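You operate a simulated robot arm through the tools that you are given. There is no shell and no other tool. Be economical: measure what you need, move in short steps, check, and stop when the job is done.

You run a simulated robot arm. Do the job below in one go: nothing can be reset, and whatever is moved stays where it is left.

TASK
Soak up the deck oil with the white mat, then bin the mat.
Fine: the oily bin, its red lid shut again. Where these are worked on the way, their far stop is far enough and under half their travel is too little: red lid. What is to be rubbed or washed off counts as gone when no trace of it is left.

Only the result counts: the job must be done as asked and must still hold three seconds after the hand-in. Knocking over, shifting, dropping, spilling or breaking anything else fails it. Lids that push on must go on centred and level and be pressed home; caps that screw on are set level and turned clockwise until they are tight.

THE ROBOT
A 6-joint arm with a two-finger parallel gripper, fixed in place. Base frame: the origin is at the foot of the arm, x ahead of it, y to its left, z up; the work surface is at about z = 0.58. Lengths are in m, angles in rad, forces in N, time in s.
With the tool pointing down near the work surface it reaches from about 0.1 to 0.6 m from the base axis. Its first joint turns from -1.152 to 1.152 rad. Payload 2.7 kg.
The tool frame sits at the grasp point between the pads (the TCP): z along the fingers, y along the line on which they close. The tips reach 0.023 m beyond it. The gripper opens to 0.094 m. The fingers are 0.038 m wide and 0.01 m thick; the gripper's body (0.054 by 0.096 m) begins 0.039 m behind the TCP.
Orientation is told as [roll, pitch, yaw] about the base's x, y, z axes, in that order, counted from this pose: with the fingers straight down and closing along the base's y, the tool's x points along the base's -x, its y along +y and its z along -z.

THE INTERFACE
- The arm moves only by the tool arm_command. Its argument "series" is one flat list of numbers, 7 for each row, row after row: the shift along the tool's x, y, z in cm, then the turn, a rotation vector about the tool's x, y, z in rad, then the gripper command, from -1 (shut) to 1 (fully open), values between in proportion. In form: [tx, ty, tz, rx, ry, rz, hand, tx, ty, tz, rx, ry, rz, hand, ...]. A call has 1 to 8 rows; each row shifts and turns the commanded pose from where the row before left it, along the tool's axes as they then stand. Rows are played at 5 a second. More than 0.05 m and 0.15 rad between two rows, or a gripper value outside its range, and nothing of the call is played. A pose out of reach is approached as far as the arm can. The call stops where the force on the tool passes 50 N (or 10 N more than at its start, if that is more) or the arm is blocked; 0.2 s more then pass. The fingers move at their own pace (about 0.045 m/s each) and stop on an object; they squeeze with about 37 N. The grip force told is the motor's: it shows also when the fingers shut on nothing. Time passes only in rows, and 0.2 s behind the last, so rows that do not move let the fingers close. It gives the time, the measured TCP pose, the force on the tool (base axes), the opening and the grip force at its end, in the units of the frame above (readings bear some noise), with the torque about the TCP (base axes, N m) and any sound that the robot's microphone picked up.
- Cameras (640 x 400 px; columns grow to the right, rows downward): "scene" is fixed at [0.0708, -0.4547, 1.371]; the picture's right is [0.65, -0.76, 0.00], its down [-0.65, -0.56, -0.51] and it looks along [0.39, 0.33, -0.86] (base axes); focal length 286 px, centre (320, 200). "wrist" rides on the gripper at [0.086, 0.016, -0.075] in the tool frame; the picture's right is [-0.18, 0.98, 0.00], its down [-0.58, -0.11, -0.81] and it looks along [-0.79, -0.15, 0.59] (tool axes); focal length 243 px, centre (320, 200). There is no depth. A picture from a camera that has moved, and an enlarged one, comes with that camera's place and axes in the base frame and with its lens.
- camera(camera): a new picture of that camera. No time passes.
- inspect(camera, box): a new picture of the part [left, top, right, bottom] of that camera's present view, enlarged. No time passes.
- sign_off(): hands the job in; it is judged then, once.

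Go step by step. Nothing tells you positions but the pictures and the camera data: compare them with the known pose of the tool, close in by small moves and look again before you grip or let go. The budget is 120 turns and 68 pictures, counting those below and the enlarged ones. Unless the task says otherwise, let go and move clear before handing in, and close with one line.

The tools are called after "Emit:" as name(argument=value, ...) on one line, values as JSON. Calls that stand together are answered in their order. arm_command: Moves the arm, as the interface text tells. Its arguments: {"type":"object","properties":{"series":{"type":"array","items":{"type":"number"}}},"required":["series"]} The other tools are called the same way: camera (camera) takes a picture; inspect (camera, box) takes an enlarged picture of a part of a camera's view; sign_off () hands the job in.

At the start:

```text
clock: 0.0
tcp_pos: [0.3182, 0.1454, 0.9263]
ee_rot: [0.002, 0.0, -0.001]
ft_force: [-0.2, 0.5, 0.5]
ft_torque: [-0.01, 0.0, -0.01]
opening: 0.094
finger_force: 0.1
```

scene: 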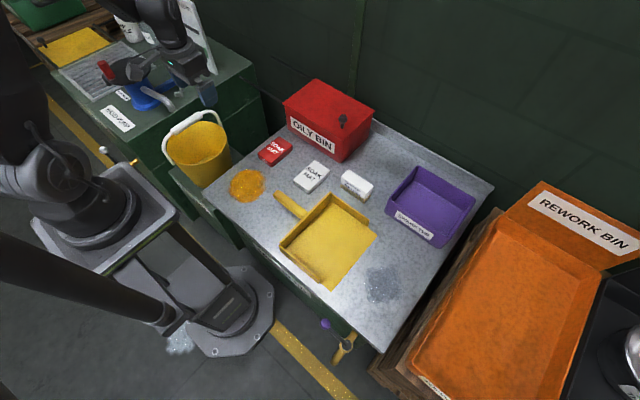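
wrist: 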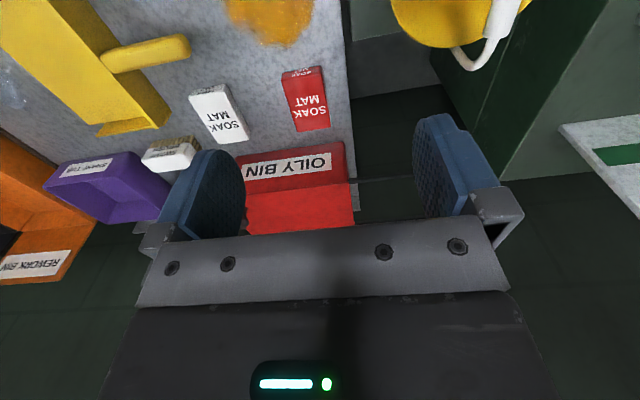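

I see the deck with an orange oil patch, a white soak mat, a red one, another white block, and the red oily bin at the back. I'll enlarge the key parts first.

Emit:
inspect(camera="scene", box=[210, 60, 400, 220])

Emit:
inspect(camera="wrist", box=[100, 0, 400, 240])

Emit:
inspect(camera="scene", box=[270, 70, 390, 170])

```text
2.50 times, centred on (305, 140) of scene
camera zoom: at [0.0708, -0.4547, 1.371], right [0.65, -0.76, 0.0], down [-0.65, -0.56, -0.51], along [0.39, 0.33, -0.86], focal length 716 px, centre (358, 350)
```

zoom: 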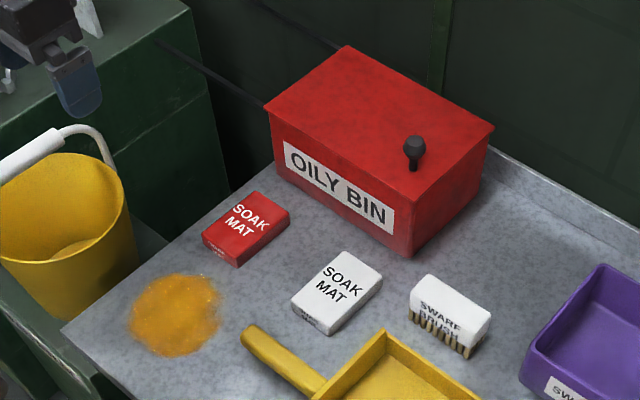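

```text
1.67 times, centred on (250, 120) of wrist
camera zoom: at [0.2309, 0.1618, 0.9992], right [0.18, 0.98, 0.0], down [0.58, -0.11, 0.81], along [0.79, -0.15, -0.59], focal length 404 px, centre (437, 333)
```

zoom: 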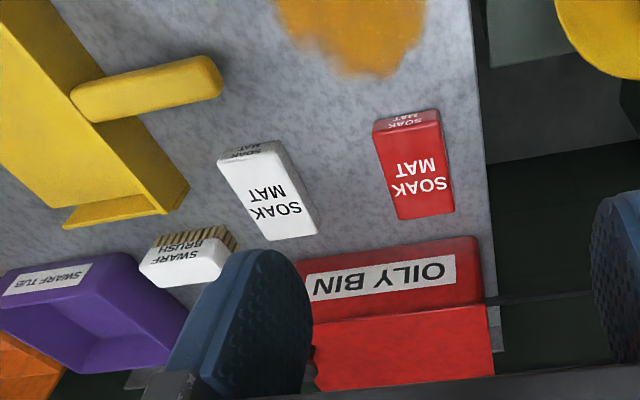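

```text
4.00 times, centred on (330, 120) of scene
camera zoom: at [0.0708, -0.4547, 1.371], right [0.65, -0.76, 0.0], down [-0.65, -0.56, -0.51], along [0.39, 0.33, -0.86], focal length 1146 px, centre (280, 520)
```

zoom: 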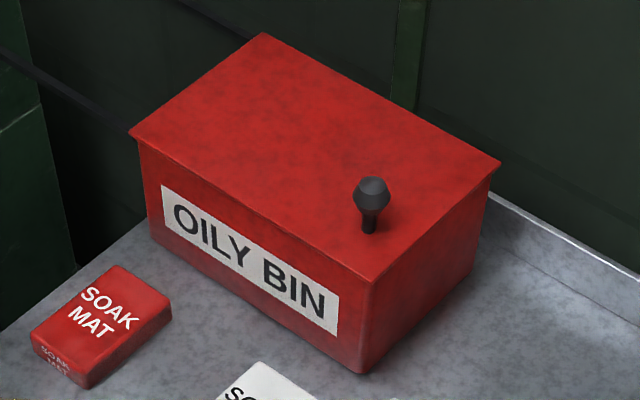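

The bin lid spans roughly x 0.58–0.75, y −0.12–0.14, with its top at z≈0.71 and the knob near (0.62, −0.08). I'll move toward the knob, staying high, and look at how the lid is hung.

Emit:
arm_command(series=[-2.5, -2.8, 0.3, 0, 0, 0, 1, -2.5, -2.8, 0.3, 0, 0, 0, 1, -2.5, -2.8, 0.3, 0, 0, 0, 1, -2.5, -2.8, 0.3, 0, 0, 0, 1, -2.5, -2.8, 0.3, 0, 0, 0, 1, -2.5, -2.8, 0.3, 0, 0, 0, 1, -2.5, -2.8, 0.3, 0, 0, 0, 1, -2.5, -2.8, 0.3, 0, 0, 0, 1])

Emit:
camera(camera="wrist")

Emit:
camera(camera="scene")

```text
clock: 1.8
tcp_pos: [0.5187, -0.0791, 0.9042]
ee_rot: [-0.002, 0.002, 0.0]
ft_force: [0.2, 0.0, -1.1]
ft_torque: [0.0, 0.0, -0.01]
opening: 0.0941
finger_force: 0.1
```

```text
62 pictures are left
camera wrist: at [0.4307, -0.0632, 0.9763], right [0.18, 0.98, 0.0], down [0.58, -0.11, 0.81], along [0.79, -0.15, -0.59], focal length 243 px, centre (320, 200)
```

wrist: 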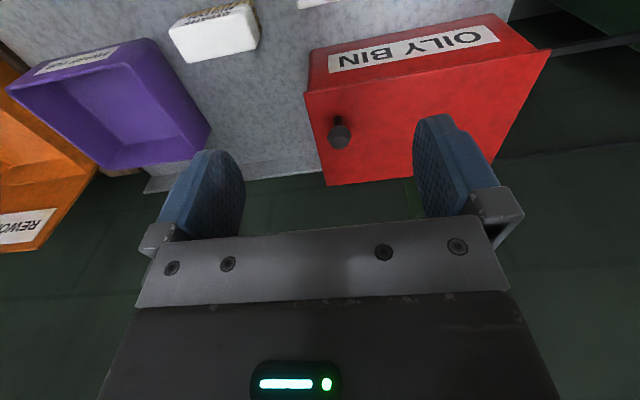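

```text
61 pictures are left
```

scene: 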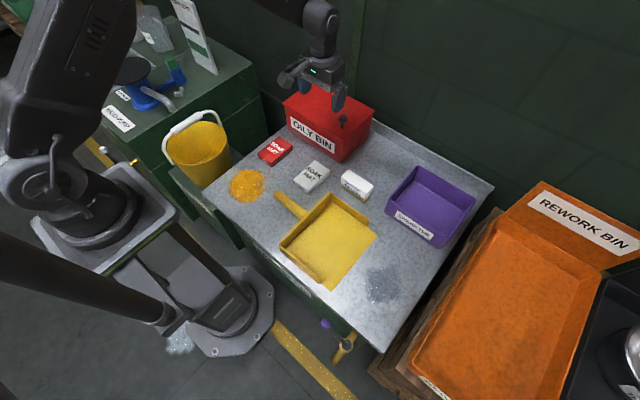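

The knob is on the lid's right part. I'll enlarge it to find the hinge side.

Emit:
inspect(camera="wrist", box=[290, 0, 560, 200])

```text
2.00 times, centred on (425, 100) of wrist
camera zoom: at [0.4307, -0.0632, 0.9763], right [0.18, 0.98, 0.0], down [0.58, -0.11, 0.81], along [0.79, -0.15, -0.59], focal length 485 px, centre (110, 400)
```

zoom: 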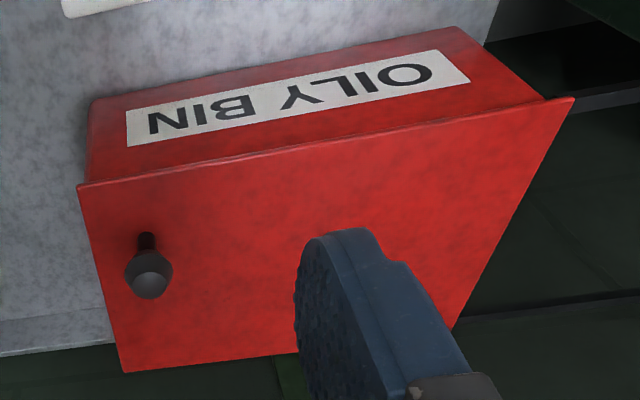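

The knob stands at about (0.617, −0.075), head at z≈0.74. I'll go above it and check how well the arm reaches.

Emit:
arm_command(series=[-3.3, 0.1, 2.5, 0, 0, 0, 1, -3.3, 0.1, 2.5, 0, 0, 0, 1, -3.2, 0.2, 2.5, 0, 0, 0, 1, 0, 0, 2.5, 0, 0, 0, 1, 0, 0, 0, 0, 0, 0, 1])

Emit:
camera(camera="wrist")

Emit:
inspect(camera="scene", box=[260, 50, 420, 180])

```text
clock: 3.0
tcp_pos: [0.6181, -0.0727, 0.8001]
ee_rot: [0.001, 0.001, -0.001]
ft_force: [-0.6, -0.3, -0.4]
ft_torque: [0.0, -0.01, 0.01]
opening: 0.094
finger_force: 0.1
```

```text
59 pictures are left
camera wrist: at [0.53, -0.0574, 0.8731], right [0.18, 0.98, 0.0], down [0.58, -0.11, 0.81], along [0.79, -0.15, -0.59], focal length 243 px, centre (320, 200)
```

wrist: 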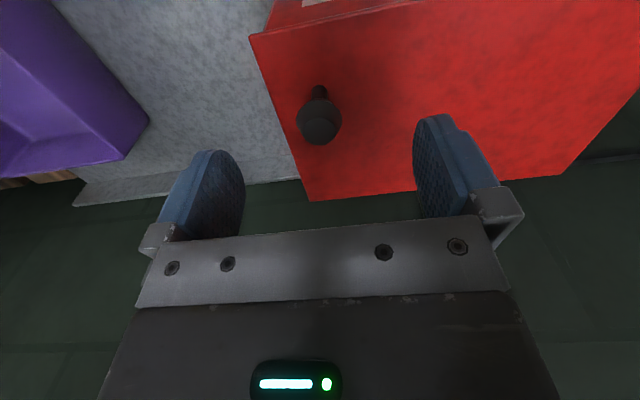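

```text
3.08 times, centred on (340, 115) of scene
camera zoom: at [0.0708, -0.4547, 1.371], right [0.65, -0.76, 0.0], down [-0.65, -0.56, -0.51], along [0.39, 0.33, -0.86], focal length 882 px, centre (258, 462)
```

zoom: 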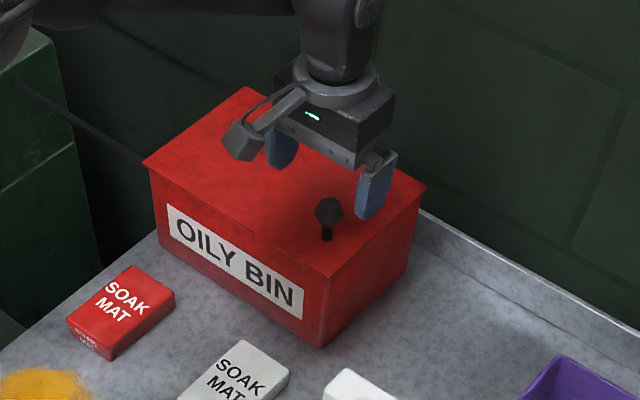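

Reach is fine. The knob is at about (0.623, −0.076), so I'll descend over it and close.

Emit:
arm_command(series=[-0.5, -0.35, 2, 0, 0, 0, 1, 0, 0, 2, 0, 0, 0, 1, 0, 0, 1.8, 0, 0, 0, 1, 0, 0, 0, 0, 0, 0, 1])

Emit:
inspect(camera="scene", box=[300, 70, 390, 150])

Emit:
camera(camera="wrist")

```text
clock: 4.0
tcp_pos: [0.6223, -0.0781, 0.7428]
ee_rot: [-0.001, 0.0, 0.001]
ft_force: [0.5, 0.1, 0.3]
ft_torque: [-0.05, 0.01, -0.01]
opening: 0.0939
finger_force: 0.0
```

```text
5.00 times, centred on (345, 110) of scene
camera zoom: at [0.0708, -0.4547, 1.371], right [0.65, -0.76, 0.0], down [-0.65, -0.56, -0.51], along [0.39, 0.33, -0.86], focal length 1433 px, centre (195, 650)
```

zoom: 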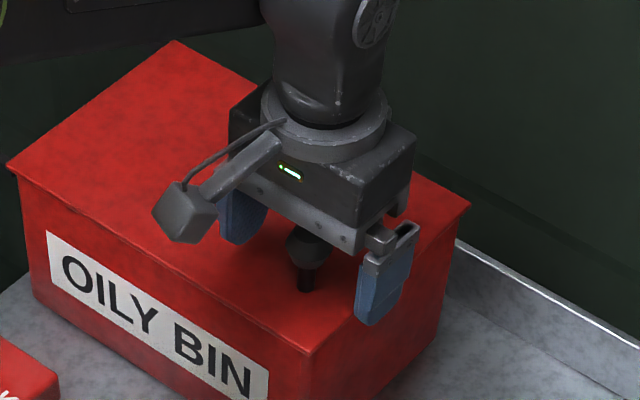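

```text
56 pictures are left
camera wrist: at [0.5355, -0.0622, 0.817], right [0.18, 0.98, 0.0], down [0.58, -0.11, 0.81], along [0.79, -0.15, -0.59], focal length 243 px, centre (320, 200)
```

wrist: 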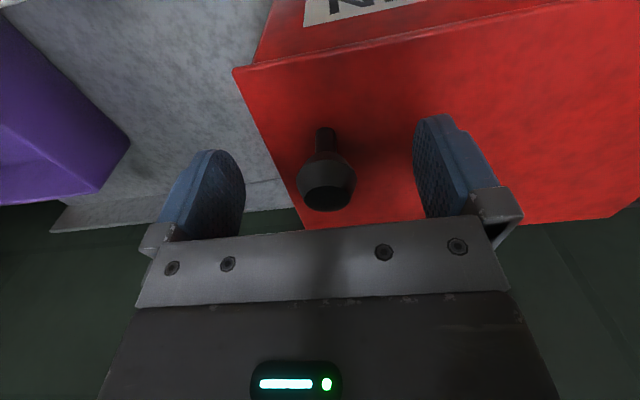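

Knob is between the pads; lower a little and close on it.

Emit:
arm_command(series=[0, 0.2, 0.5, 0, 0, 0, 1, 0, 0, 0, 0, 0, 0, -1, 0, 0, 0, 0, 0, 0, -1, 0, 0, 0, 0, 0, 0, -1, 0, 0, 0, 0, 0, 0, -1, 0, 0, 0, 0, 0, 0, -1])

```text
clock: 5.4
tcp_pos: [0.6215, -0.0758, 0.7397]
ee_rot: [0.0, 0.0, 0.0]
ft_force: [0.1, 2.5, 0.0]
ft_torque: [0.03, -0.01, 0.01]
opening: 0.0295
finger_force: 44.8
```

Gripped (opening 29 mm). Now I'll test whether it lifts.

Emit:
arm_command(series=[0, 0, -0.5, 0, 0, 0, -1, 0, 0, -0.5, 0, 0, 0, -1, 0, 0, -0.5, 0, 0, 0, -1])

Emit:
inspect(camera="scene", box=[270, 60, 400, 170])

```text
clock: 6.2
tcp_pos: [0.6183, -0.0746, 0.7462]
ee_rot: [0.001, 0.016, -0.001]
ft_force: [10.9, 1.0, -43.9]
ft_torque: [0.03, 0.02, 0.02]
opening: 0.0296
finger_force: 45.0
```

```text
3.64 times, centred on (335, 115) of scene
camera zoom: at [0.0718, -0.4547, 1.3709], right [0.65, -0.76, 0.0], down [-0.65, -0.56, -0.51], along [0.39, 0.33, -0.86], focal length 1042 px, centre (266, 509)
```

zoom: 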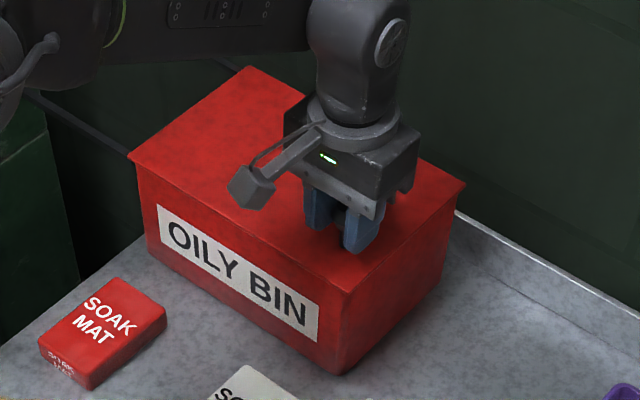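

It resists lifting (44 N), so the lid must swing or slide flat. Relax, then test sideways.

Emit:
arm_command(series=[0, 0, 0.8, 0, 0, 0, -1, 0, 0, 0.7, 0, 0, 0, -1, 0, 0, 0, 0, 0, 0, -1])

Emit:
arm_command(series=[0, 0.4, 0, 0, 0, 0, -1, 0, 0.4, 0, 0, 0, 0, -1, 0, 0.4, 0, 0, 0, 0, -1])

```text
clock: 7.0
tcp_pos: [0.6223, -0.0747, 0.7445]
ee_rot: [-0.003, -0.002, 0.002]
ft_force: [-29.1, 9.0, 30.5]
ft_torque: [0.03, 0.2, 0.06]
opening: 0.0293
finger_force: 44.8
```

```text
clock: 7.8
tcp_pos: [0.6225, -0.0637, 0.7424]
ee_rot: [0.0, -0.006, -0.001]
ft_force: [-16.1, -0.6, 38.9]
ft_torque: [-0.04, 0.04, -0.02]
opening: 0.0292
finger_force: 45.1
```

It moved 1.1 cm toward +y with no resistance. Ease the downward push and look.

Emit:
arm_command(series=[0, 0, -0.4, 0, 0, 0, -1, 0, 1, 0, 0, 0, 0, -1, 0, 1, 0, 0, 0, 0, -1])

Emit:
inspect(camera="scene", box=[270, 60, 400, 170])

```text
clock: 8.6
tcp_pos: [0.6235, -0.0425, 0.744]
ee_rot: [0.0, -0.005, -0.001]
ft_force: [4.4, -0.7, 13.2]
ft_torque: [0.06, -0.88, 0.01]
opening: 0.0293
finger_force: 44.6
```

```text
3.64 times, centred on (335, 115) of scene
camera zoom: at [0.0705, -0.4547, 1.371], right [0.65, -0.76, 0.0], down [-0.65, -0.56, -0.51], along [0.39, 0.33, -0.86], focal length 1042 px, centre (266, 509)
```

zoom: 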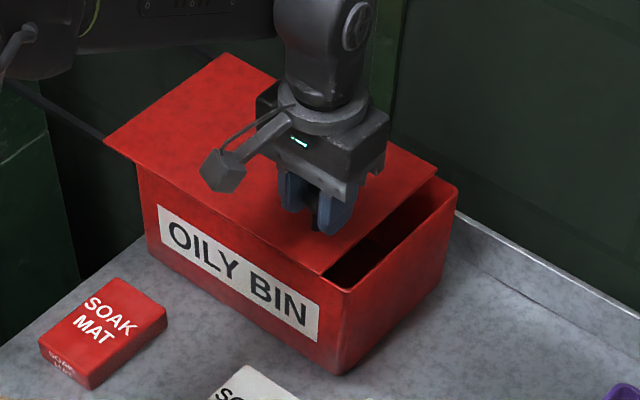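

The lid slides toward +y. I'll keep sliding until the stop.

Emit:
arm_command(series=[0, 2.5, -0.15, 0, 0, 0, -1, 0, 2.5, 0, 0, 0, 0, -1, 0, 2.5, 0, 0, 0, 0, -1, 0, 2.5, 0, 0, 0, 0, -1, 0, 2.5, 0, 0, 0, 0, -1, 0, 2, 0, 0, 0, 0, -1])

Emit:
inspect(camera="scene", box=[250, 50, 400, 170])

```text
clock: 10.0
tcp_pos: [0.6226, 0.1013, 0.7438]
ee_rot: [0.001, -0.008, 0.001]
ft_force: [30.1, -1.1, -7.1]
ft_torque: [0.06, -0.08, 0.16]
opening: 0.0291
finger_force: 44.7
```

```text
3.33 times, centred on (325, 110) of scene
camera zoom: at [0.0715, -0.4547, 1.3709], right [0.65, -0.76, 0.0], down [-0.65, -0.56, -0.51], along [0.39, 0.33, -0.86], focal length 955 px, centre (303, 500)
```

zoom: 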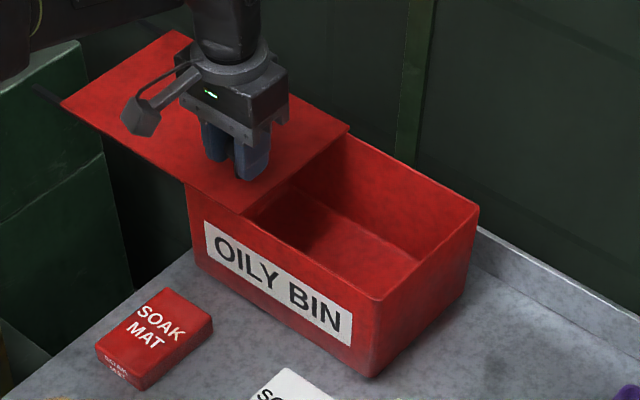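

Open about 18 cm already; I'll push on gently for the end stop.

Emit:
arm_command(series=[0.3, 1.5, 0, 0, 0, 0, -1, 0, 1.5, 0, 0, 0, 0, -1, 0, 1.5, 0, 0, 0, 0, -1, 0, 1.5, 0, 0, 0, 0, -1])

```text
clock: 11.0
tcp_pos: [0.614, 0.1552, 0.7447]
ee_rot: [-0.002, -0.008, -0.006]
ft_force: [40.7, -18.4, -13.2]
ft_torque: [0.02, -0.15, -0.13]
opening: 0.0292
finger_force: 44.7
out of reach, approached as far as the arm can: row 3
```

That's about 23 cm, at the arm's limit and probably near the stop. Let go and rise.

Emit:
arm_command(series=[0, -0.8, 0, 0, 0, 0, -1, 0, 0, 0, 0, 0, 0, 0.3, 0, 0, 0, 0, 0, 0, 0.3, 0, 0, 0, 0, 0, 0, 0.3, 0.5, -0.5, -3, 0, 0, 0, 0.3, 2, -2, -3, 0, 0, 0, 0.3])

Emit:
camera(camera="scene")

```text
clock: 12.4
tcp_pos: [0.5852, 0.1277, 0.8065]
ee_rot: [-0.001, -0.001, -0.001]
ft_force: [0.1, -0.4, -0.8]
ft_torque: [0.02, 0.04, -0.04]
opening: 0.0611
finger_force: 0.1
```

```text
52 pictures are left
```

scene: 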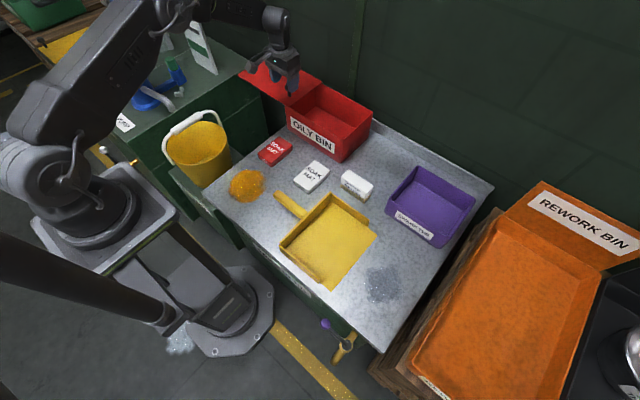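

The lid stays open. Next the white mat, which I take to be at x 0.42–0.53, y −0.107–−0.045, about 2.5 cm thick. I'll move above it.

Emit:
arm_command(series=[2.1, -3.4, 1.4, 0, 0, 0, 1, 2.1, -3.4, 1.4, 0, 0, 0, 1, 2.1, -3.4, 1.4, 0, 0, 0, 1, 2.1, -3.4, 1.4, 0, 0, 0, 1, 2.1, -3.4, 1.4, 0, 0, 0, 1, 2.1, -3.3, 1.6, 0, 0, 0, 1, 0, 0, 0, 0, 0, 0, 1])

Emit:
camera(camera="wrist")

Emit:
inspect(camera="scene", box=[220, 110, 400, 230])

```text
clock: 14.0
tcp_pos: [0.4601, -0.0772, 0.7211]
ee_rot: [0.0, 0.0, 0.001]
ft_force: [0.4, 0.0, -0.9]
ft_torque: [0.0, 0.02, 0.0]
opening: 0.094
finger_force: 0.0
```

```text
51 pictures are left
camera wrist: at [0.3729, -0.0614, 0.7948], right [0.18, 0.98, 0.0], down [0.58, -0.11, 0.81], along [0.79, -0.15, -0.59], focal length 243 px, centre (320, 200)
```

wrist: 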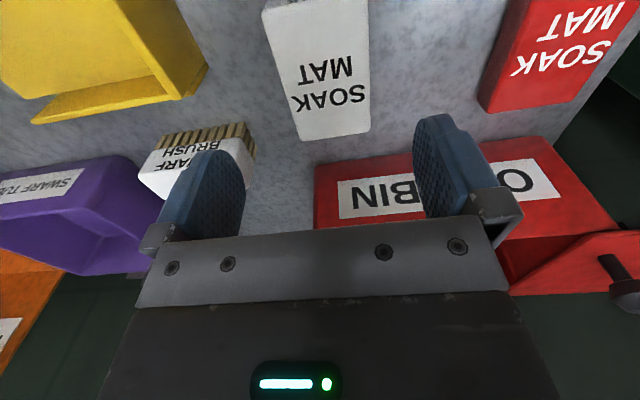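

```text
3.33 times, centred on (310, 170) of scene
camera zoom: at [0.0707, -0.4547, 1.371], right [0.65, -0.76, 0.0], down [-0.65, -0.56, -0.51], along [0.39, 0.33, -0.86], focal length 955 px, centre (353, 300)
```

zoom: 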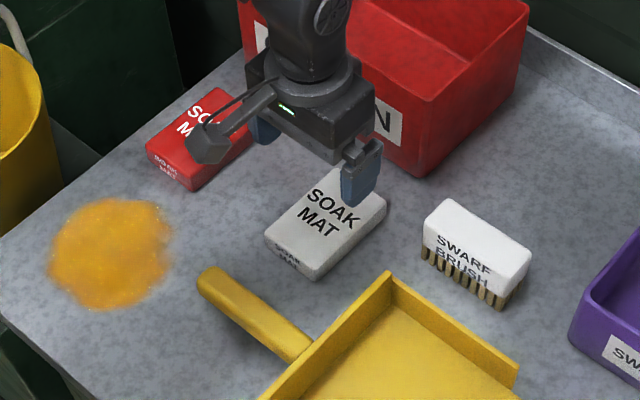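

The mat is square to the arm, centred on y≈−0.075. Descend around it and grip, tips a bit above the deck.

Emit:
arm_command(series=[0, 0.2, 3, 0, 0, 0, 1, 0, 0, 3, 0, 0, 0, 1, 0, 0, 2.5, 0, 0, 0, 1, 0, 0, 2.2, 0, 0, 0, 1, 0, 0, 0, 0, 0, 0, 1])

Emit:
inspect(camera="scene", box=[260, 130, 380, 230])

Emit:
camera(camera="wrist")

```text
clock: 15.2
tcp_pos: [0.4614, -0.0748, 0.6129]
ee_rot: [0.001, 0.0, 0.0]
ft_force: [0.6, 0.5, -0.9]
ft_torque: [0.04, 0.02, 0.02]
opening: 0.094
finger_force: 0.0
```

```text
4.00 times, centred on (320, 180) of scene
camera zoom: at [0.0708, -0.4547, 1.371], right [0.65, -0.76, 0.0], down [-0.65, -0.56, -0.51], along [0.39, 0.33, -0.86], focal length 1146 px, centre (320, 280)
```

zoom: 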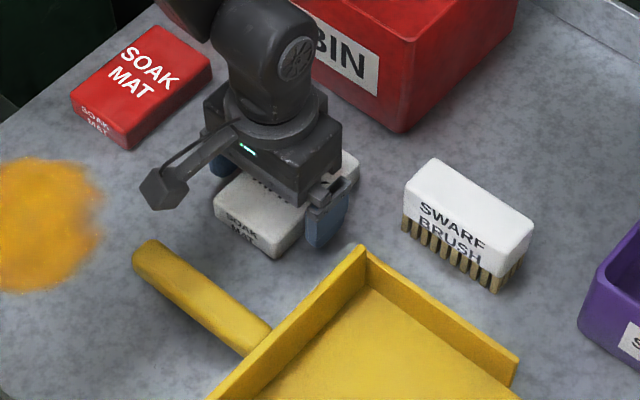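

```text
48 pictures are left
camera wrist: at [0.3741, -0.0592, 0.6859], right [0.18, 0.98, 0.0], down [0.58, -0.11, 0.81], along [0.79, -0.15, -0.59], focal length 243 px, centre (320, 200)
```

wrist: 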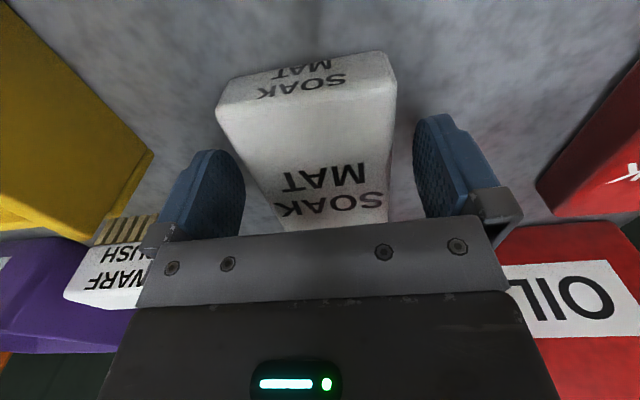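

The mat lies between the pads. Close and lift a bit.

Emit:
arm_command(series=[0, 0, 0, 0, 0, 0, -1, 0, 0, 0, 0, 0, 0, -1, 0, 0, 0, 0, 0, 0, -1, 0, 0, 0, 0, 0, 0, -1])

Emit:
arm_command(series=[0, 0, -1.5, 0, 0, 0, -1, 0, 0, -2, 0, 0, 0, -1, 0, 0, -2.5, 0, 0, 0, -1, 0, 0, 0, 0, 0, 0, -1])

Emit:
inspect(camera="scene", box=[220, 110, 400, 230])

```text
clock: 16.2
tcp_pos: [0.4615, -0.0761, 0.6123]
ee_rot: [0.001, 0.0, -0.001]
ft_force: [0.1, 0.0, -0.1]
ft_torque: [0.02, 0.01, -0.02]
opening: 0.0694
finger_force: 37.0
```

```text
clock: 17.2
tcp_pos: [0.4604, -0.0747, 0.6737]
ee_rot: [0.002, 0.001, 0.0]
ft_force: [0.2, -0.2, -0.1]
ft_torque: [0.0, 0.01, 0.0]
opening: 0.0692
finger_force: 37.0
```

```text
3.33 times, centred on (310, 170) of scene
camera zoom: at [0.0708, -0.4547, 1.371], right [0.65, -0.76, 0.0], down [-0.65, -0.56, -0.51], along [0.39, 0.33, -0.86], focal length 955 px, centre (353, 300)
```

zoom: 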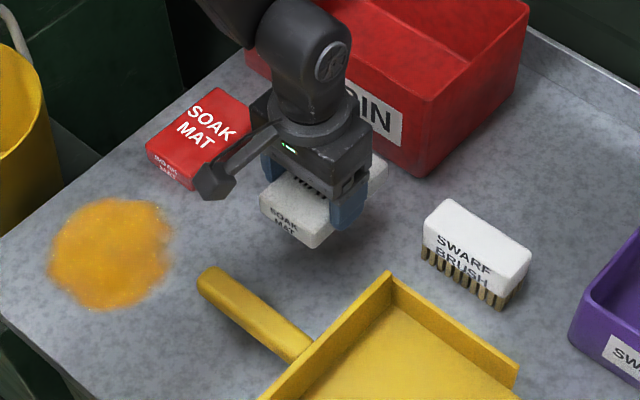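

Mat held securely. Carry it over to the oil, which spans about x 0.255–0.37, y 0.01–0.12, and lower nearly to contact.

Emit:
arm_command(series=[3.16, 2.2, 0, 0, 0, 0, -1, 3.16, 2.2, 0, 0, 0, 0, -1, 3.16, 2.2, 0, 0, 0, 0, -1, 3.16, 2.2, 0, 0, 0, 0, -1, 3.16, 2.2, 0, 0, 0, 0, -1, 0, 0, 3, 0, 0, 0, -1, 0, 0, 2.7, 0, 0, 0, -1, 0, 0, 0, 0, 0, 0, -1])

Emit:
inspect(camera="scene", box=[200, 120, 340, 240])

```text
clock: 19.0
tcp_pos: [0.303, 0.0355, 0.6163]
ee_rot: [-0.001, 0.001, 0.001]
ft_force: [-0.6, -0.4, 0.3]
ft_torque: [0.01, 0.01, 0.01]
opening: 0.0692
finger_force: 36.8
```

```text
3.33 times, centred on (270, 180) of scene
camera zoom: at [0.0708, -0.4547, 1.371], right [0.65, -0.76, 0.0], down [-0.65, -0.56, -0.51], along [0.39, 0.33, -0.86], focal length 955 px, centre (487, 267)
```

zoom: 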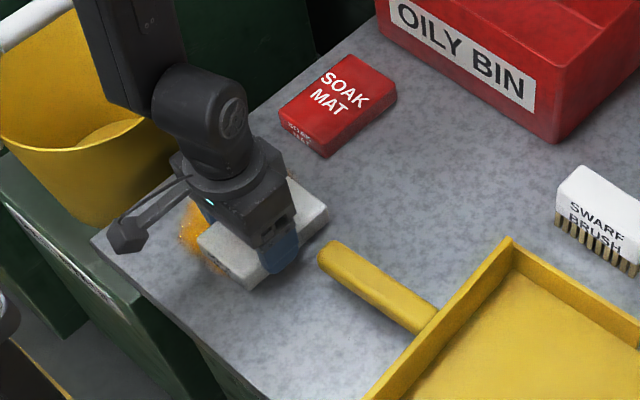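

Everything is clear. Press down lightly and start wiping.

Emit:
arm_command(series=[0, 0, 0.4, 0, 0, 0, -1, 0, 0, 0.2, 0, 0, 0, -1, 0, 0, 0, 0, 0, 0, -1])

```text
clock: 19.7
tcp_pos: [0.3033, 0.0371, 0.6129]
ee_rot: [-0.001, 0.003, 0.0]
ft_force: [-3.1, 1.0, 11.3]
ft_torque: [0.07, -0.22, 0.01]
opening: 0.0692
finger_force: 36.8
stopped in row 3: the force on the tool passed its limit at 54 N (the readings are from after the stop); the commanded pose is now the measured one
```

Contact at z≈0.613 with about 11 N. Now sweep in y.

Emit:
arm_command(series=[0, 1, 0, 0, 0, 0, -1, 0, 1.2, 0, 0, 0, 0, -1, 0, 1.2, 0, 0, 0, 0, -1, 0, 1.2, 0, 0, 0, 0, -1, 0, 1.2, 0, 0, 0, 0, -1, 0, 1.2, 0, 0, 0, 0, -1])

Emit:
inspect(camera="scene", box=[200, 120, 340, 240])

```text
clock: 21.1
tcp_pos: [0.3033, 0.1068, 0.6129]
ee_rot: [0.0, 0.003, 0.0]
ft_force: [0.7, -15.4, 41.1]
ft_torque: [-0.39, -0.13, 0.09]
opening: 0.0691
finger_force: 37.2
```

```text
3.33 times, centred on (270, 180) of scene
camera zoom: at [0.0704, -0.4551, 1.3709], right [0.65, -0.76, 0.0], down [-0.65, -0.56, -0.51], along [0.39, 0.33, -0.86], focal length 955 px, centre (487, 267)
```

zoom: 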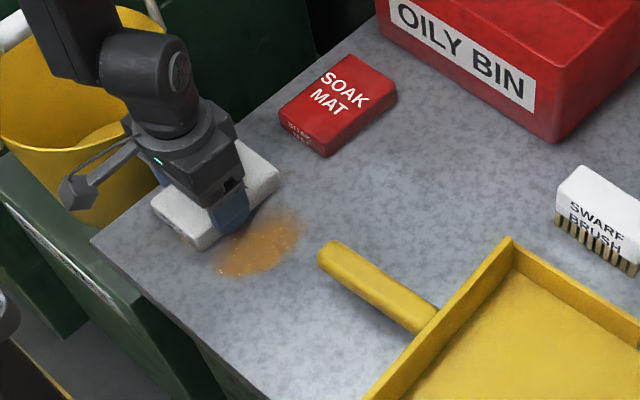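

The oil is coming up. Sweep back.

Emit:
arm_command(series=[0, -1.2, -0.05, 0, 0, 0, -1, 0, -1.2, 0, 0, 0, 0, -1, 0, -1.2, 0, 0, 0, 0, -1, 0, -1.2, 0, 0, 0, 0, -1, 0, -1.2, 0, 0, 0, 0, -1, 0, -1.2, 0, 0, 0, 0, -1, 0, -0.6, 0, 0, 0, 0, -1])

Emit:
arm_command(series=[1, 1.2, 0, 0, 0, 0, -1, 1, 1.2, 0, 0, 0, 0, -1, 0, 1.2, 0, 0, 0, 0, -1, 0, 1.2, 0, 0, 0, 0, -1, 0, 1.2, 0, 0, 0, 0, -1, 0, 1.2, 0, 0, 0, 0, -1, 0, 0.6, 0, 0, 0, 0, -1])

Emit:
inspect(camera="scene", box=[200, 120, 340, 240])

```text
clock: 22.7
tcp_pos: [0.301, 0.0278, 0.6135]
ee_rot: [-0.001, 0.004, -0.002]
ft_force: [0.3, 0.6, 0.1]
ft_torque: [-0.03, 0.02, 0.0]
opening: 0.0691
finger_force: 36.8
```

```text
clock: 24.3
tcp_pos: [0.2818, 0.1052, 0.6123]
ee_rot: [0.0, 0.002, 0.001]
ft_force: [0.2, -0.1, 0.1]
ft_torque: [0.01, 0.01, 0.01]
opening: 0.0688
finger_force: 36.8
```

```text
3.33 times, centred on (270, 180) of scene
camera zoom: at [0.0708, -0.4547, 1.371], right [0.65, -0.76, 0.0], down [-0.65, -0.56, -0.51], along [0.39, 0.33, -0.86], focal length 955 px, centre (487, 267)
```

zoom: 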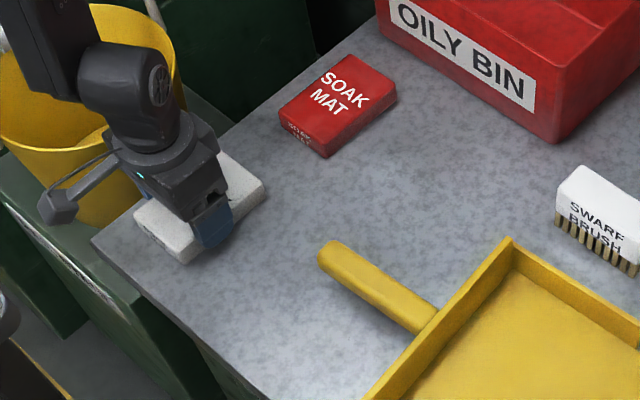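

Mostly clean. Contact was nearly lost, so I'll press a little again and do a further pass, shifted forward.

Emit:
arm_command(series=[-1, 0, 0.12, 0, 0, 0, -1, -1.2, -0.8, 0, 0, 0, 0, -1, -1.2, -1.2, 0, 0, 0, 0, -1, 0, -1.2, 0, 0, 0, 0, -1, 0, -1.2, 0, 0, 0, 0, -1, 0, -1.2, 0, 0, 0, 0, -1, 0, -1.2, 0, 0, 0, 0, -1])

Emit:
inspect(camera="scene", box=[200, 120, 340, 240])

```text
clock: 25.9
tcp_pos: [0.3179, 0.0383, 0.6116]
ee_rot: [-0.001, -0.005, 0.003]
ft_force: [1.3, 16.0, 35.0]
ft_torque: [0.32, 0.16, -0.1]
opening: 0.0692
finger_force: 36.7
```

```text
3.33 times, centred on (270, 180) of scene
camera zoom: at [0.0704, -0.4545, 1.3711], right [0.65, -0.76, 0.0], down [-0.65, -0.56, -0.51], along [0.39, 0.33, -0.86], focal length 955 px, centre (487, 267)
```

zoom: 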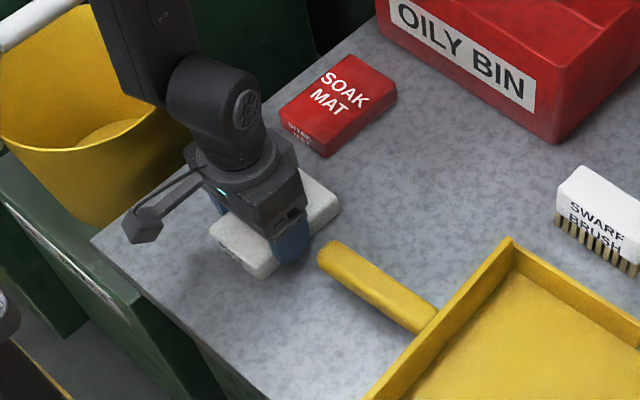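

Looks clean outside the mat. One more pressed sweep, then lift and inspect the whole area.

Emit:
arm_command(series=[0, 1.2, 0, 0, 0, 0, -1, 0, 1.2, 0, 0, 0, 0, -1, 0, 1.2, 0, 0, 0, 0, -1, 1.2, 1.2, 0, 0, 0, 0, -1, 1.2, 0.8, 0, 0, 0, 0, -1, 0.6, -1.2, 0, 0, 0, 0, -1, 0, -1.2, 0, 0, 0, 0, -1, 0, -1.2, 0, 0, 0, 0, -1])

Emit:
arm_command(series=[0, -1.2, 0, 0, 0, 0, -1, 0, -1, 0, 0, 0, 0, -1, 0, 0, -2.5, 0, 0, 0, -1, 0, -1, -3, 0, 0, 0, -1, -3, -3, -2, 0, 0, 0, -1, -3, -3, -2, 0, 0, 0, -1, -3, -3, -2, 0, 0, 0, -1])

Emit:
inspect(camera="scene", box=[200, 140, 300, 230])

Emit:
camera(camera="scene")

```text
clock: 27.7
tcp_pos: [0.2852, 0.0586, 0.6124]
ee_rot: [0.0, 0.002, 0.001]
ft_force: [0.1, 3.7, 9.4]
ft_torque: [0.17, 0.09, -0.02]
opening: 0.0693
finger_force: 37.3
```

```text
clock: 29.3
tcp_pos: [0.3759, -0.0635, 0.7268]
ee_rot: [0.0, 0.002, -0.001]
ft_force: [0.8, 0.4, -0.3]
ft_torque: [0.0, 0.02, -0.02]
opening: 0.0692
finger_force: 36.8
```

```text
4.44 times, centred on (250, 185) of scene
camera zoom: at [0.0708, -0.4546, 1.371], right [0.65, -0.76, 0.0], down [-0.65, -0.56, -0.51], along [0.39, 0.33, -0.86], focal length 1274 px, centre (631, 267)
```

zoom: 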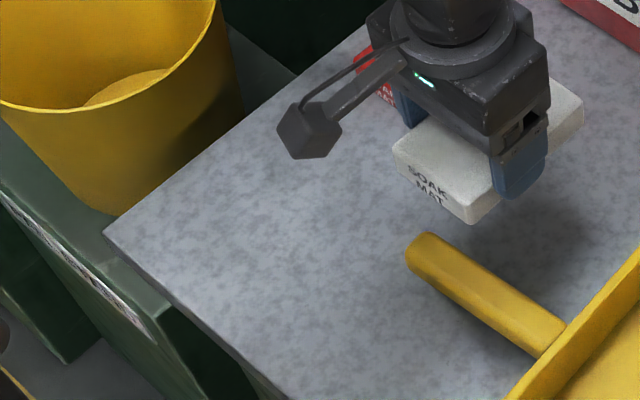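

```text
41 pictures are left
```

scene: 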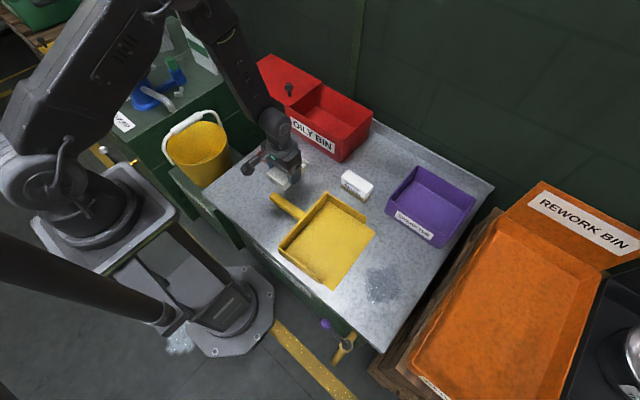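

The deck looks clean so far. Carry the mat high over the bin opening.

Emit:
arm_command(series=[-2, 0, -3.7, 0, 0, 0, -1, -2, 0, -3.7, 0, 0, 0, -1, -3.7, 0.7, 0, 0, 0, 0, -1, -3.7, 0.7, 0, 0, 0, 0, -1, -3.7, 0.7, 0, 0, 0, 0, -1, -3.7, 0.7, 0, 0, 0, 0, -1, -3.7, 0.7, 0, 0, 0, 0, -1, -3.6, 0.7, 0, 0, 0, 0, -1])

Emit:
camera(camera="scene")

Emit:
inspect(camera="scene", box=[210, 140, 310, 230])

Emit:
camera(camera="wrist")

```text
clock: 31.1
tcp_pos: [0.6384, -0.0254, 0.8034]
ee_rot: [0.0, -0.003, 0.0]
ft_force: [1.5, 0.5, 3.5]
ft_torque: [0.02, 0.08, -0.04]
opening: 0.0693
finger_force: 37.0
```

```text
40 pictures are left
```

scene: 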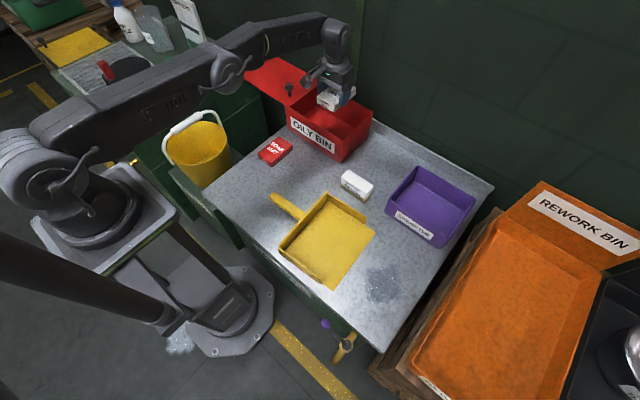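

```text
4.44 times, centred on (260, 185) of scene
camera zoom: at [0.0706, -0.4547, 1.371], right [0.65, -0.76, 0.0], down [-0.65, -0.56, -0.51], along [0.39, 0.33, -0.86], focal length 1274 px, centre (587, 267)
```

zoom: 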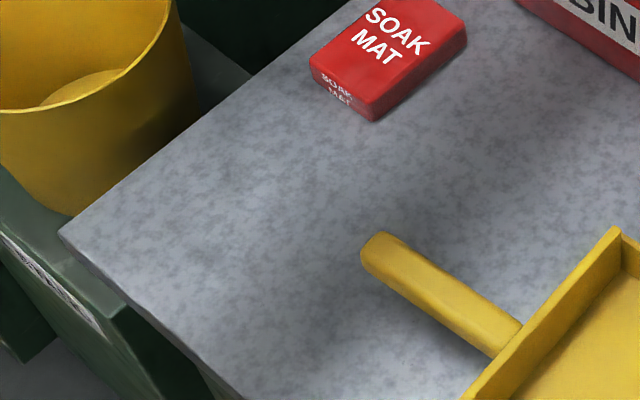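

```text
38 pictures are left
camera wrist: at [0.5513, -0.0083, 0.8776], right [0.18, 0.98, 0.0], down [0.58, -0.11, 0.81], along [0.79, -0.15, -0.59], focal length 243 px, centre (320, 200)
```

wrist: 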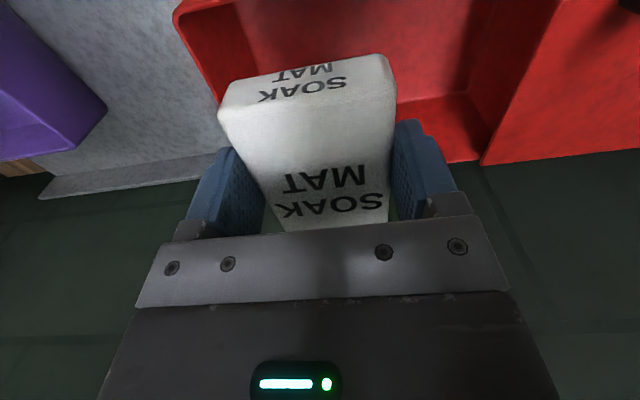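

The deck is clean with no trace left. The mat is over the opening, so lower it into the bin.

Emit:
arm_command(series=[0, 0.8, 3, 0, 0, 0, -1, 0, 0.8, 2.5, 0, 0, 0, -1, 0, 0, 2.5, 0, 0, 0, -1, 0, 0, 2.2, 0, 0, 0, -1, 0, 0, 0, 0, 0, 0, -1])

Emit:
inspect(camera="scene", box=[260, 50, 400, 170])

Emit:
camera(camera="wrist")

```text
clock: 32.3
tcp_pos: [0.6253, -0.0082, 0.7126]
ee_rot: [0.0, -0.025, 0.0]
ft_force: [24.9, -1.7, 30.0]
ft_torque: [-0.15, 0.84, 0.13]
opening: 0.0691
finger_force: 37.2
out of reach, approached as far as the arm can: row 1, 2, 3, 4
```

```text
3.33 times, centred on (330, 110) of scene
camera zoom: at [0.0707, -0.4547, 1.371], right [0.65, -0.76, 0.0], down [-0.65, -0.56, -0.51], along [0.39, 0.33, -0.86], focal length 955 px, centre (287, 500)
```

zoom: 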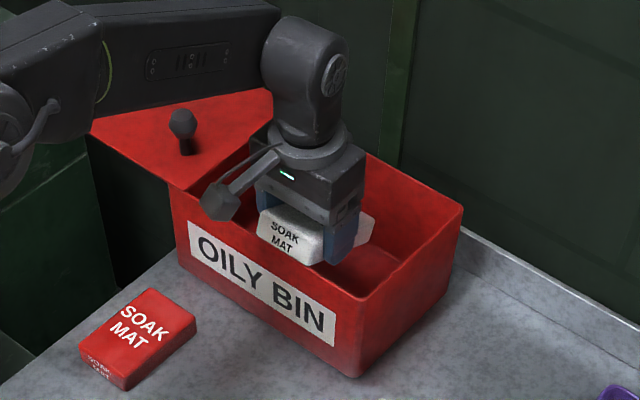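

```text
36 pictures are left
camera wrist: at [0.5357, 0.0074, 0.7832], right [0.18, 0.98, 0.0], down [0.56, -0.11, 0.82], along [0.81, -0.15, -0.57], focal length 243 px, centre (320, 200)
```

wrist: 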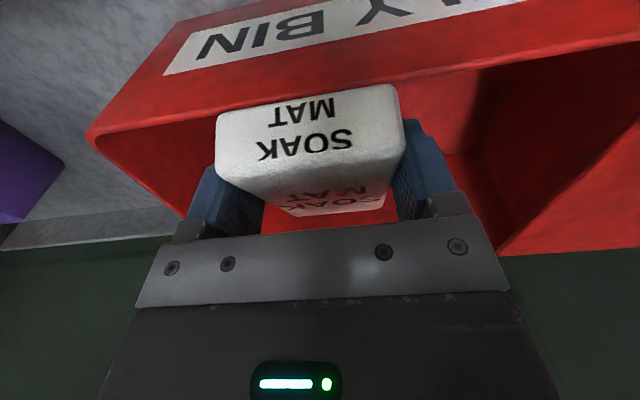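

The mat's near end caught the front rim since the arm ran out of reach. I'll raise it back up, then tilt the tool so that the fingers point outward for extra reach.

Emit:
arm_command(series=[0, 0, -3, 0, 0, 0, -1, 0, 0, -3, 0, 0, 0, -1, 0, 0, -4, 0, 0, 0, -1, 1, 0, 0, 0, 0, 0, -1])

Emit:
inspect(camera="scene", box=[260, 50, 400, 170])

Emit:
camera(camera="wrist")

```text
clock: 33.3
tcp_pos: [0.608, -0.0081, 0.8014]
ee_rot: [0.001, 0.004, 0.0]
ft_force: [-0.3, -0.9, -1.6]
ft_torque: [0.01, -0.05, -0.03]
opening: 0.0693
finger_force: 37.2
```

```text
3.33 times, centred on (330, 110) of scene
camera zoom: at [0.0708, -0.4547, 1.371], right [0.65, -0.76, 0.0], down [-0.65, -0.56, -0.51], along [0.39, 0.33, -0.86], focal length 955 px, centre (287, 500)
```

zoom: 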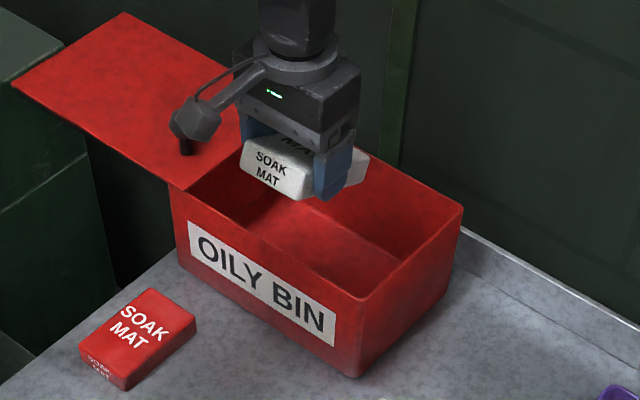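

```text
34 pictures are left
camera wrist: at [0.5204, 0.0083, 0.8757], right [0.18, 0.98, 0.0], down [0.58, -0.11, 0.8], along [0.79, -0.15, -0.59], focal length 243 px, centre (320, 200)
```

wrist: 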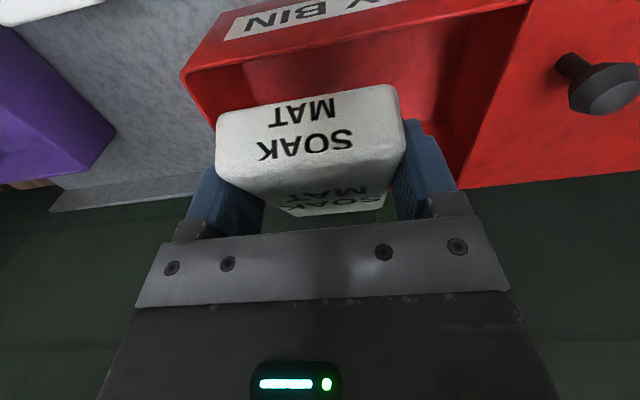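

The mat has pitched near-end-up in the grip, which the tilt will level out. Tilt outward by 0.25 rad and shift forward, still high.

Emit:
arm_command(series=[0, 0, 0, 0, -0.125, 0, -1, 0, 0, 0, 0, -0.125, 0, -1, -2.4, 0, 0, 0, 0, 0, -1, -2.4, 0, 0, 0, 0, 0, -1, 0, 0, 0, 0, 0, 0, -1])

Emit:
inspect(camera="scene", box=[260, 30, 400, 170])

```text
clock: 34.5
tcp_pos: [0.6535, -0.0083, 0.8136]
ee_rot: [-0.001, -0.248, 0.001]
ft_force: [-0.1, 0.2, -1.4]
ft_torque: [-0.03, 0.0, -0.01]
opening: 0.0694
finger_force: 37.1
```

```text
2.86 times, centred on (330, 100) of scene
camera zoom: at [0.0708, -0.4547, 1.371], right [0.65, -0.76, 0.0], down [-0.65, -0.56, -0.51], along [0.39, 0.33, -0.86], focal length 819 px, centre (291, 486)
```

zoom: 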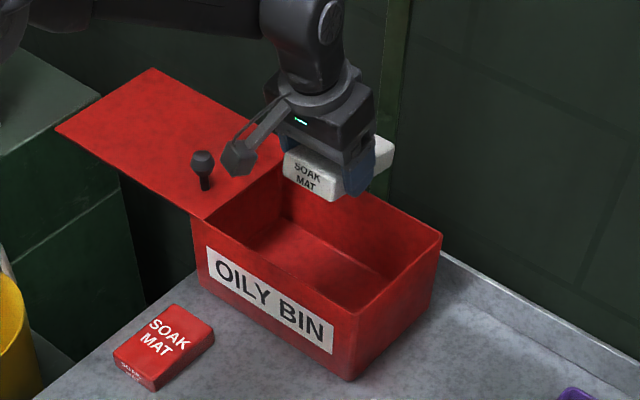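

Now lower straight down into the bin to about z 0.715.

Emit:
arm_command(series=[0.4, -0.3, 2.9, 0, 0, 0, -1, 0.74, -0.3, 2.9, 0, 0, 0, -1, 0.74, 0, 2.9, 0, 0, 0, -1, 0.4, 0, 1.2, 0, 0, 0, -1, 0, 0, 0, 0, 0, 0, -1])

Emit:
inspect(camera="scene", box=[260, 30, 400, 170])

Emit:
camera(camera="wrist")

```text
clock: 35.7
tcp_pos: [0.6561, -0.0132, 0.7134]
ee_rot: [-0.001, -0.248, -0.001]
ft_force: [-0.9, -0.2, -0.6]
ft_torque: [-0.02, -0.02, 0.04]
opening: 0.0693
finger_force: 37.6
```

```text
2.86 times, centred on (330, 100) of scene
camera zoom: at [0.0708, -0.4547, 1.371], right [0.65, -0.76, 0.0], down [-0.65, -0.56, -0.51], along [0.39, 0.33, -0.86], focal length 819 px, centre (291, 486)
```

zoom: 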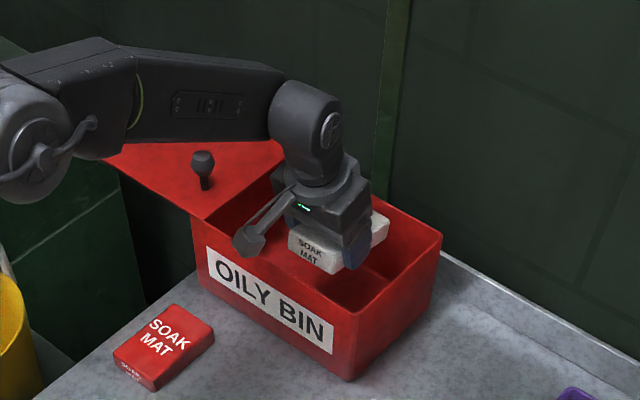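

```text
31 pictures are left
camera wrist: at [0.5524, 0.0028, 0.7634], right [0.18, 0.98, 0.04], down [0.37, -0.11, 0.92], along [0.91, -0.15, -0.38], focal length 243 px, centre (320, 200)
```

wrist: 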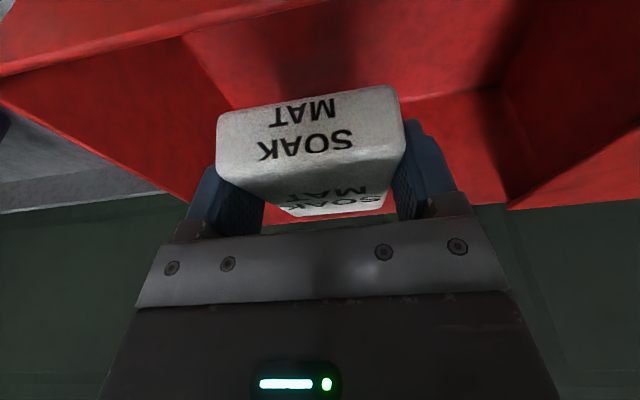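

The mat is inside the rim. A bit lower, then let go.

Emit:
arm_command(series=[0.37, 0, 1.45, 0, 0, 0, -1, 0.25, 0, 0.9, 0, 0, 0, -1, 0, 0, 0, 0, 0, 0, -1, 0, 0, 0, 0, 0, 0, 0.9, 0, 0, 0, 0, 0, 0, 0.9, 0, 0, 0, 0, 0, 0, 0.9])

Emit:
inspect(camera="scene", box=[260, 30, 400, 170])

```text
clock: 37.1
tcp_pos: [0.6551, -0.0138, 0.6886]
ee_rot: [-0.001, -0.246, 0.0]
ft_force: [0.8, 0.5, 0.8]
ft_torque: [0.0, -0.01, 0.03]
opening: 0.0892
finger_force: 0.1
```

```text
2.86 times, centred on (330, 100) of scene
camera zoom: at [0.0708, -0.4547, 1.371], right [0.65, -0.76, 0.0], down [-0.65, -0.56, -0.51], along [0.39, 0.33, -0.86], focal length 819 px, centre (291, 486)
```

zoom: 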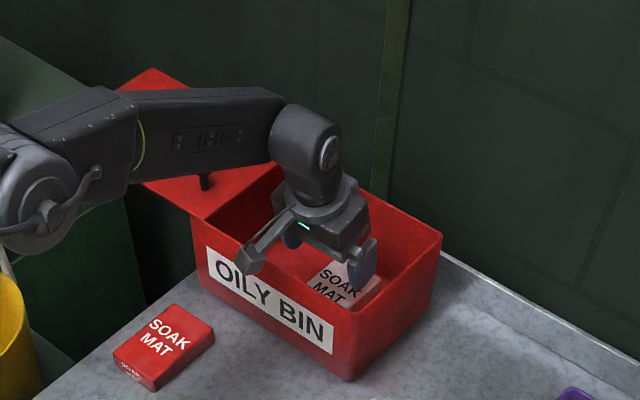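

The mat is in the bin. Rise out straight, then level the tool and look.

Emit:
arm_command(series=[-0.74, 0, -2.9, 0, 0, 0, 0.9, -0.74, 0, -2.9, 0, 0, 0, 0.9, -0.74, 0, -2.9, 0, 0, 0, 0.9, -0.74, 0, -2.9, 0, 0, 0, 0.9, 3, 0, 0, 0, 0.125, 0, 0.5, 3, 0, 0, 0, 0.123, 0, 0.3, 0, 3, 0, 0, 0, 0, 0.3, 0, 3, 0, 0, 0, 0, 0.3])

Emit:
inspect(camera="scene", box=[240, 30, 400, 170])

Emit:
camera(camera="wrist")

```text
clock: 38.9
tcp_pos: [0.5978, 0.0476, 0.7968]
ee_rot: [0.001, 0.001, -0.003]
ft_force: [-0.7, 0.8, -0.3]
ft_torque: [-0.03, -0.01, -0.01]
opening: 0.0611
finger_force: 0.1
```

```text
2.86 times, centred on (320, 100) of scene
camera zoom: at [0.0707, -0.4547, 1.371], right [0.65, -0.76, 0.0], down [-0.65, -0.56, -0.51], along [0.39, 0.33, -0.86], focal length 819 px, centre (320, 486)
```

zoom: 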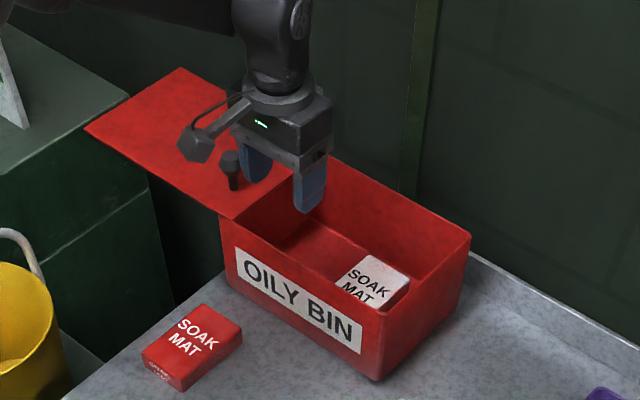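

```text
28 pictures are left
camera wrist: at [0.5112, 0.0626, 0.8704], right [0.18, 0.98, 0.0], down [0.58, -0.11, 0.81], along [0.79, -0.15, -0.59], focal length 243 px, centre (320, 200)
```

wrist: 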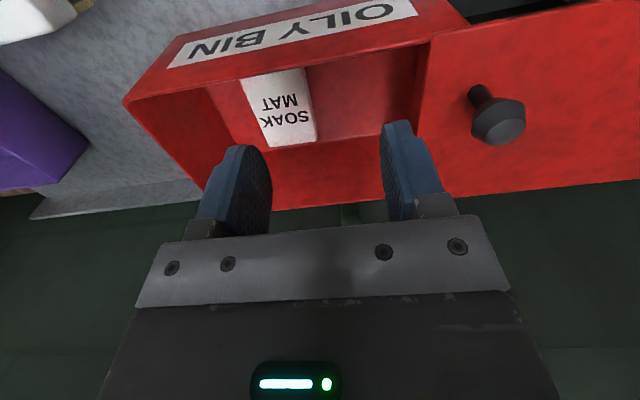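

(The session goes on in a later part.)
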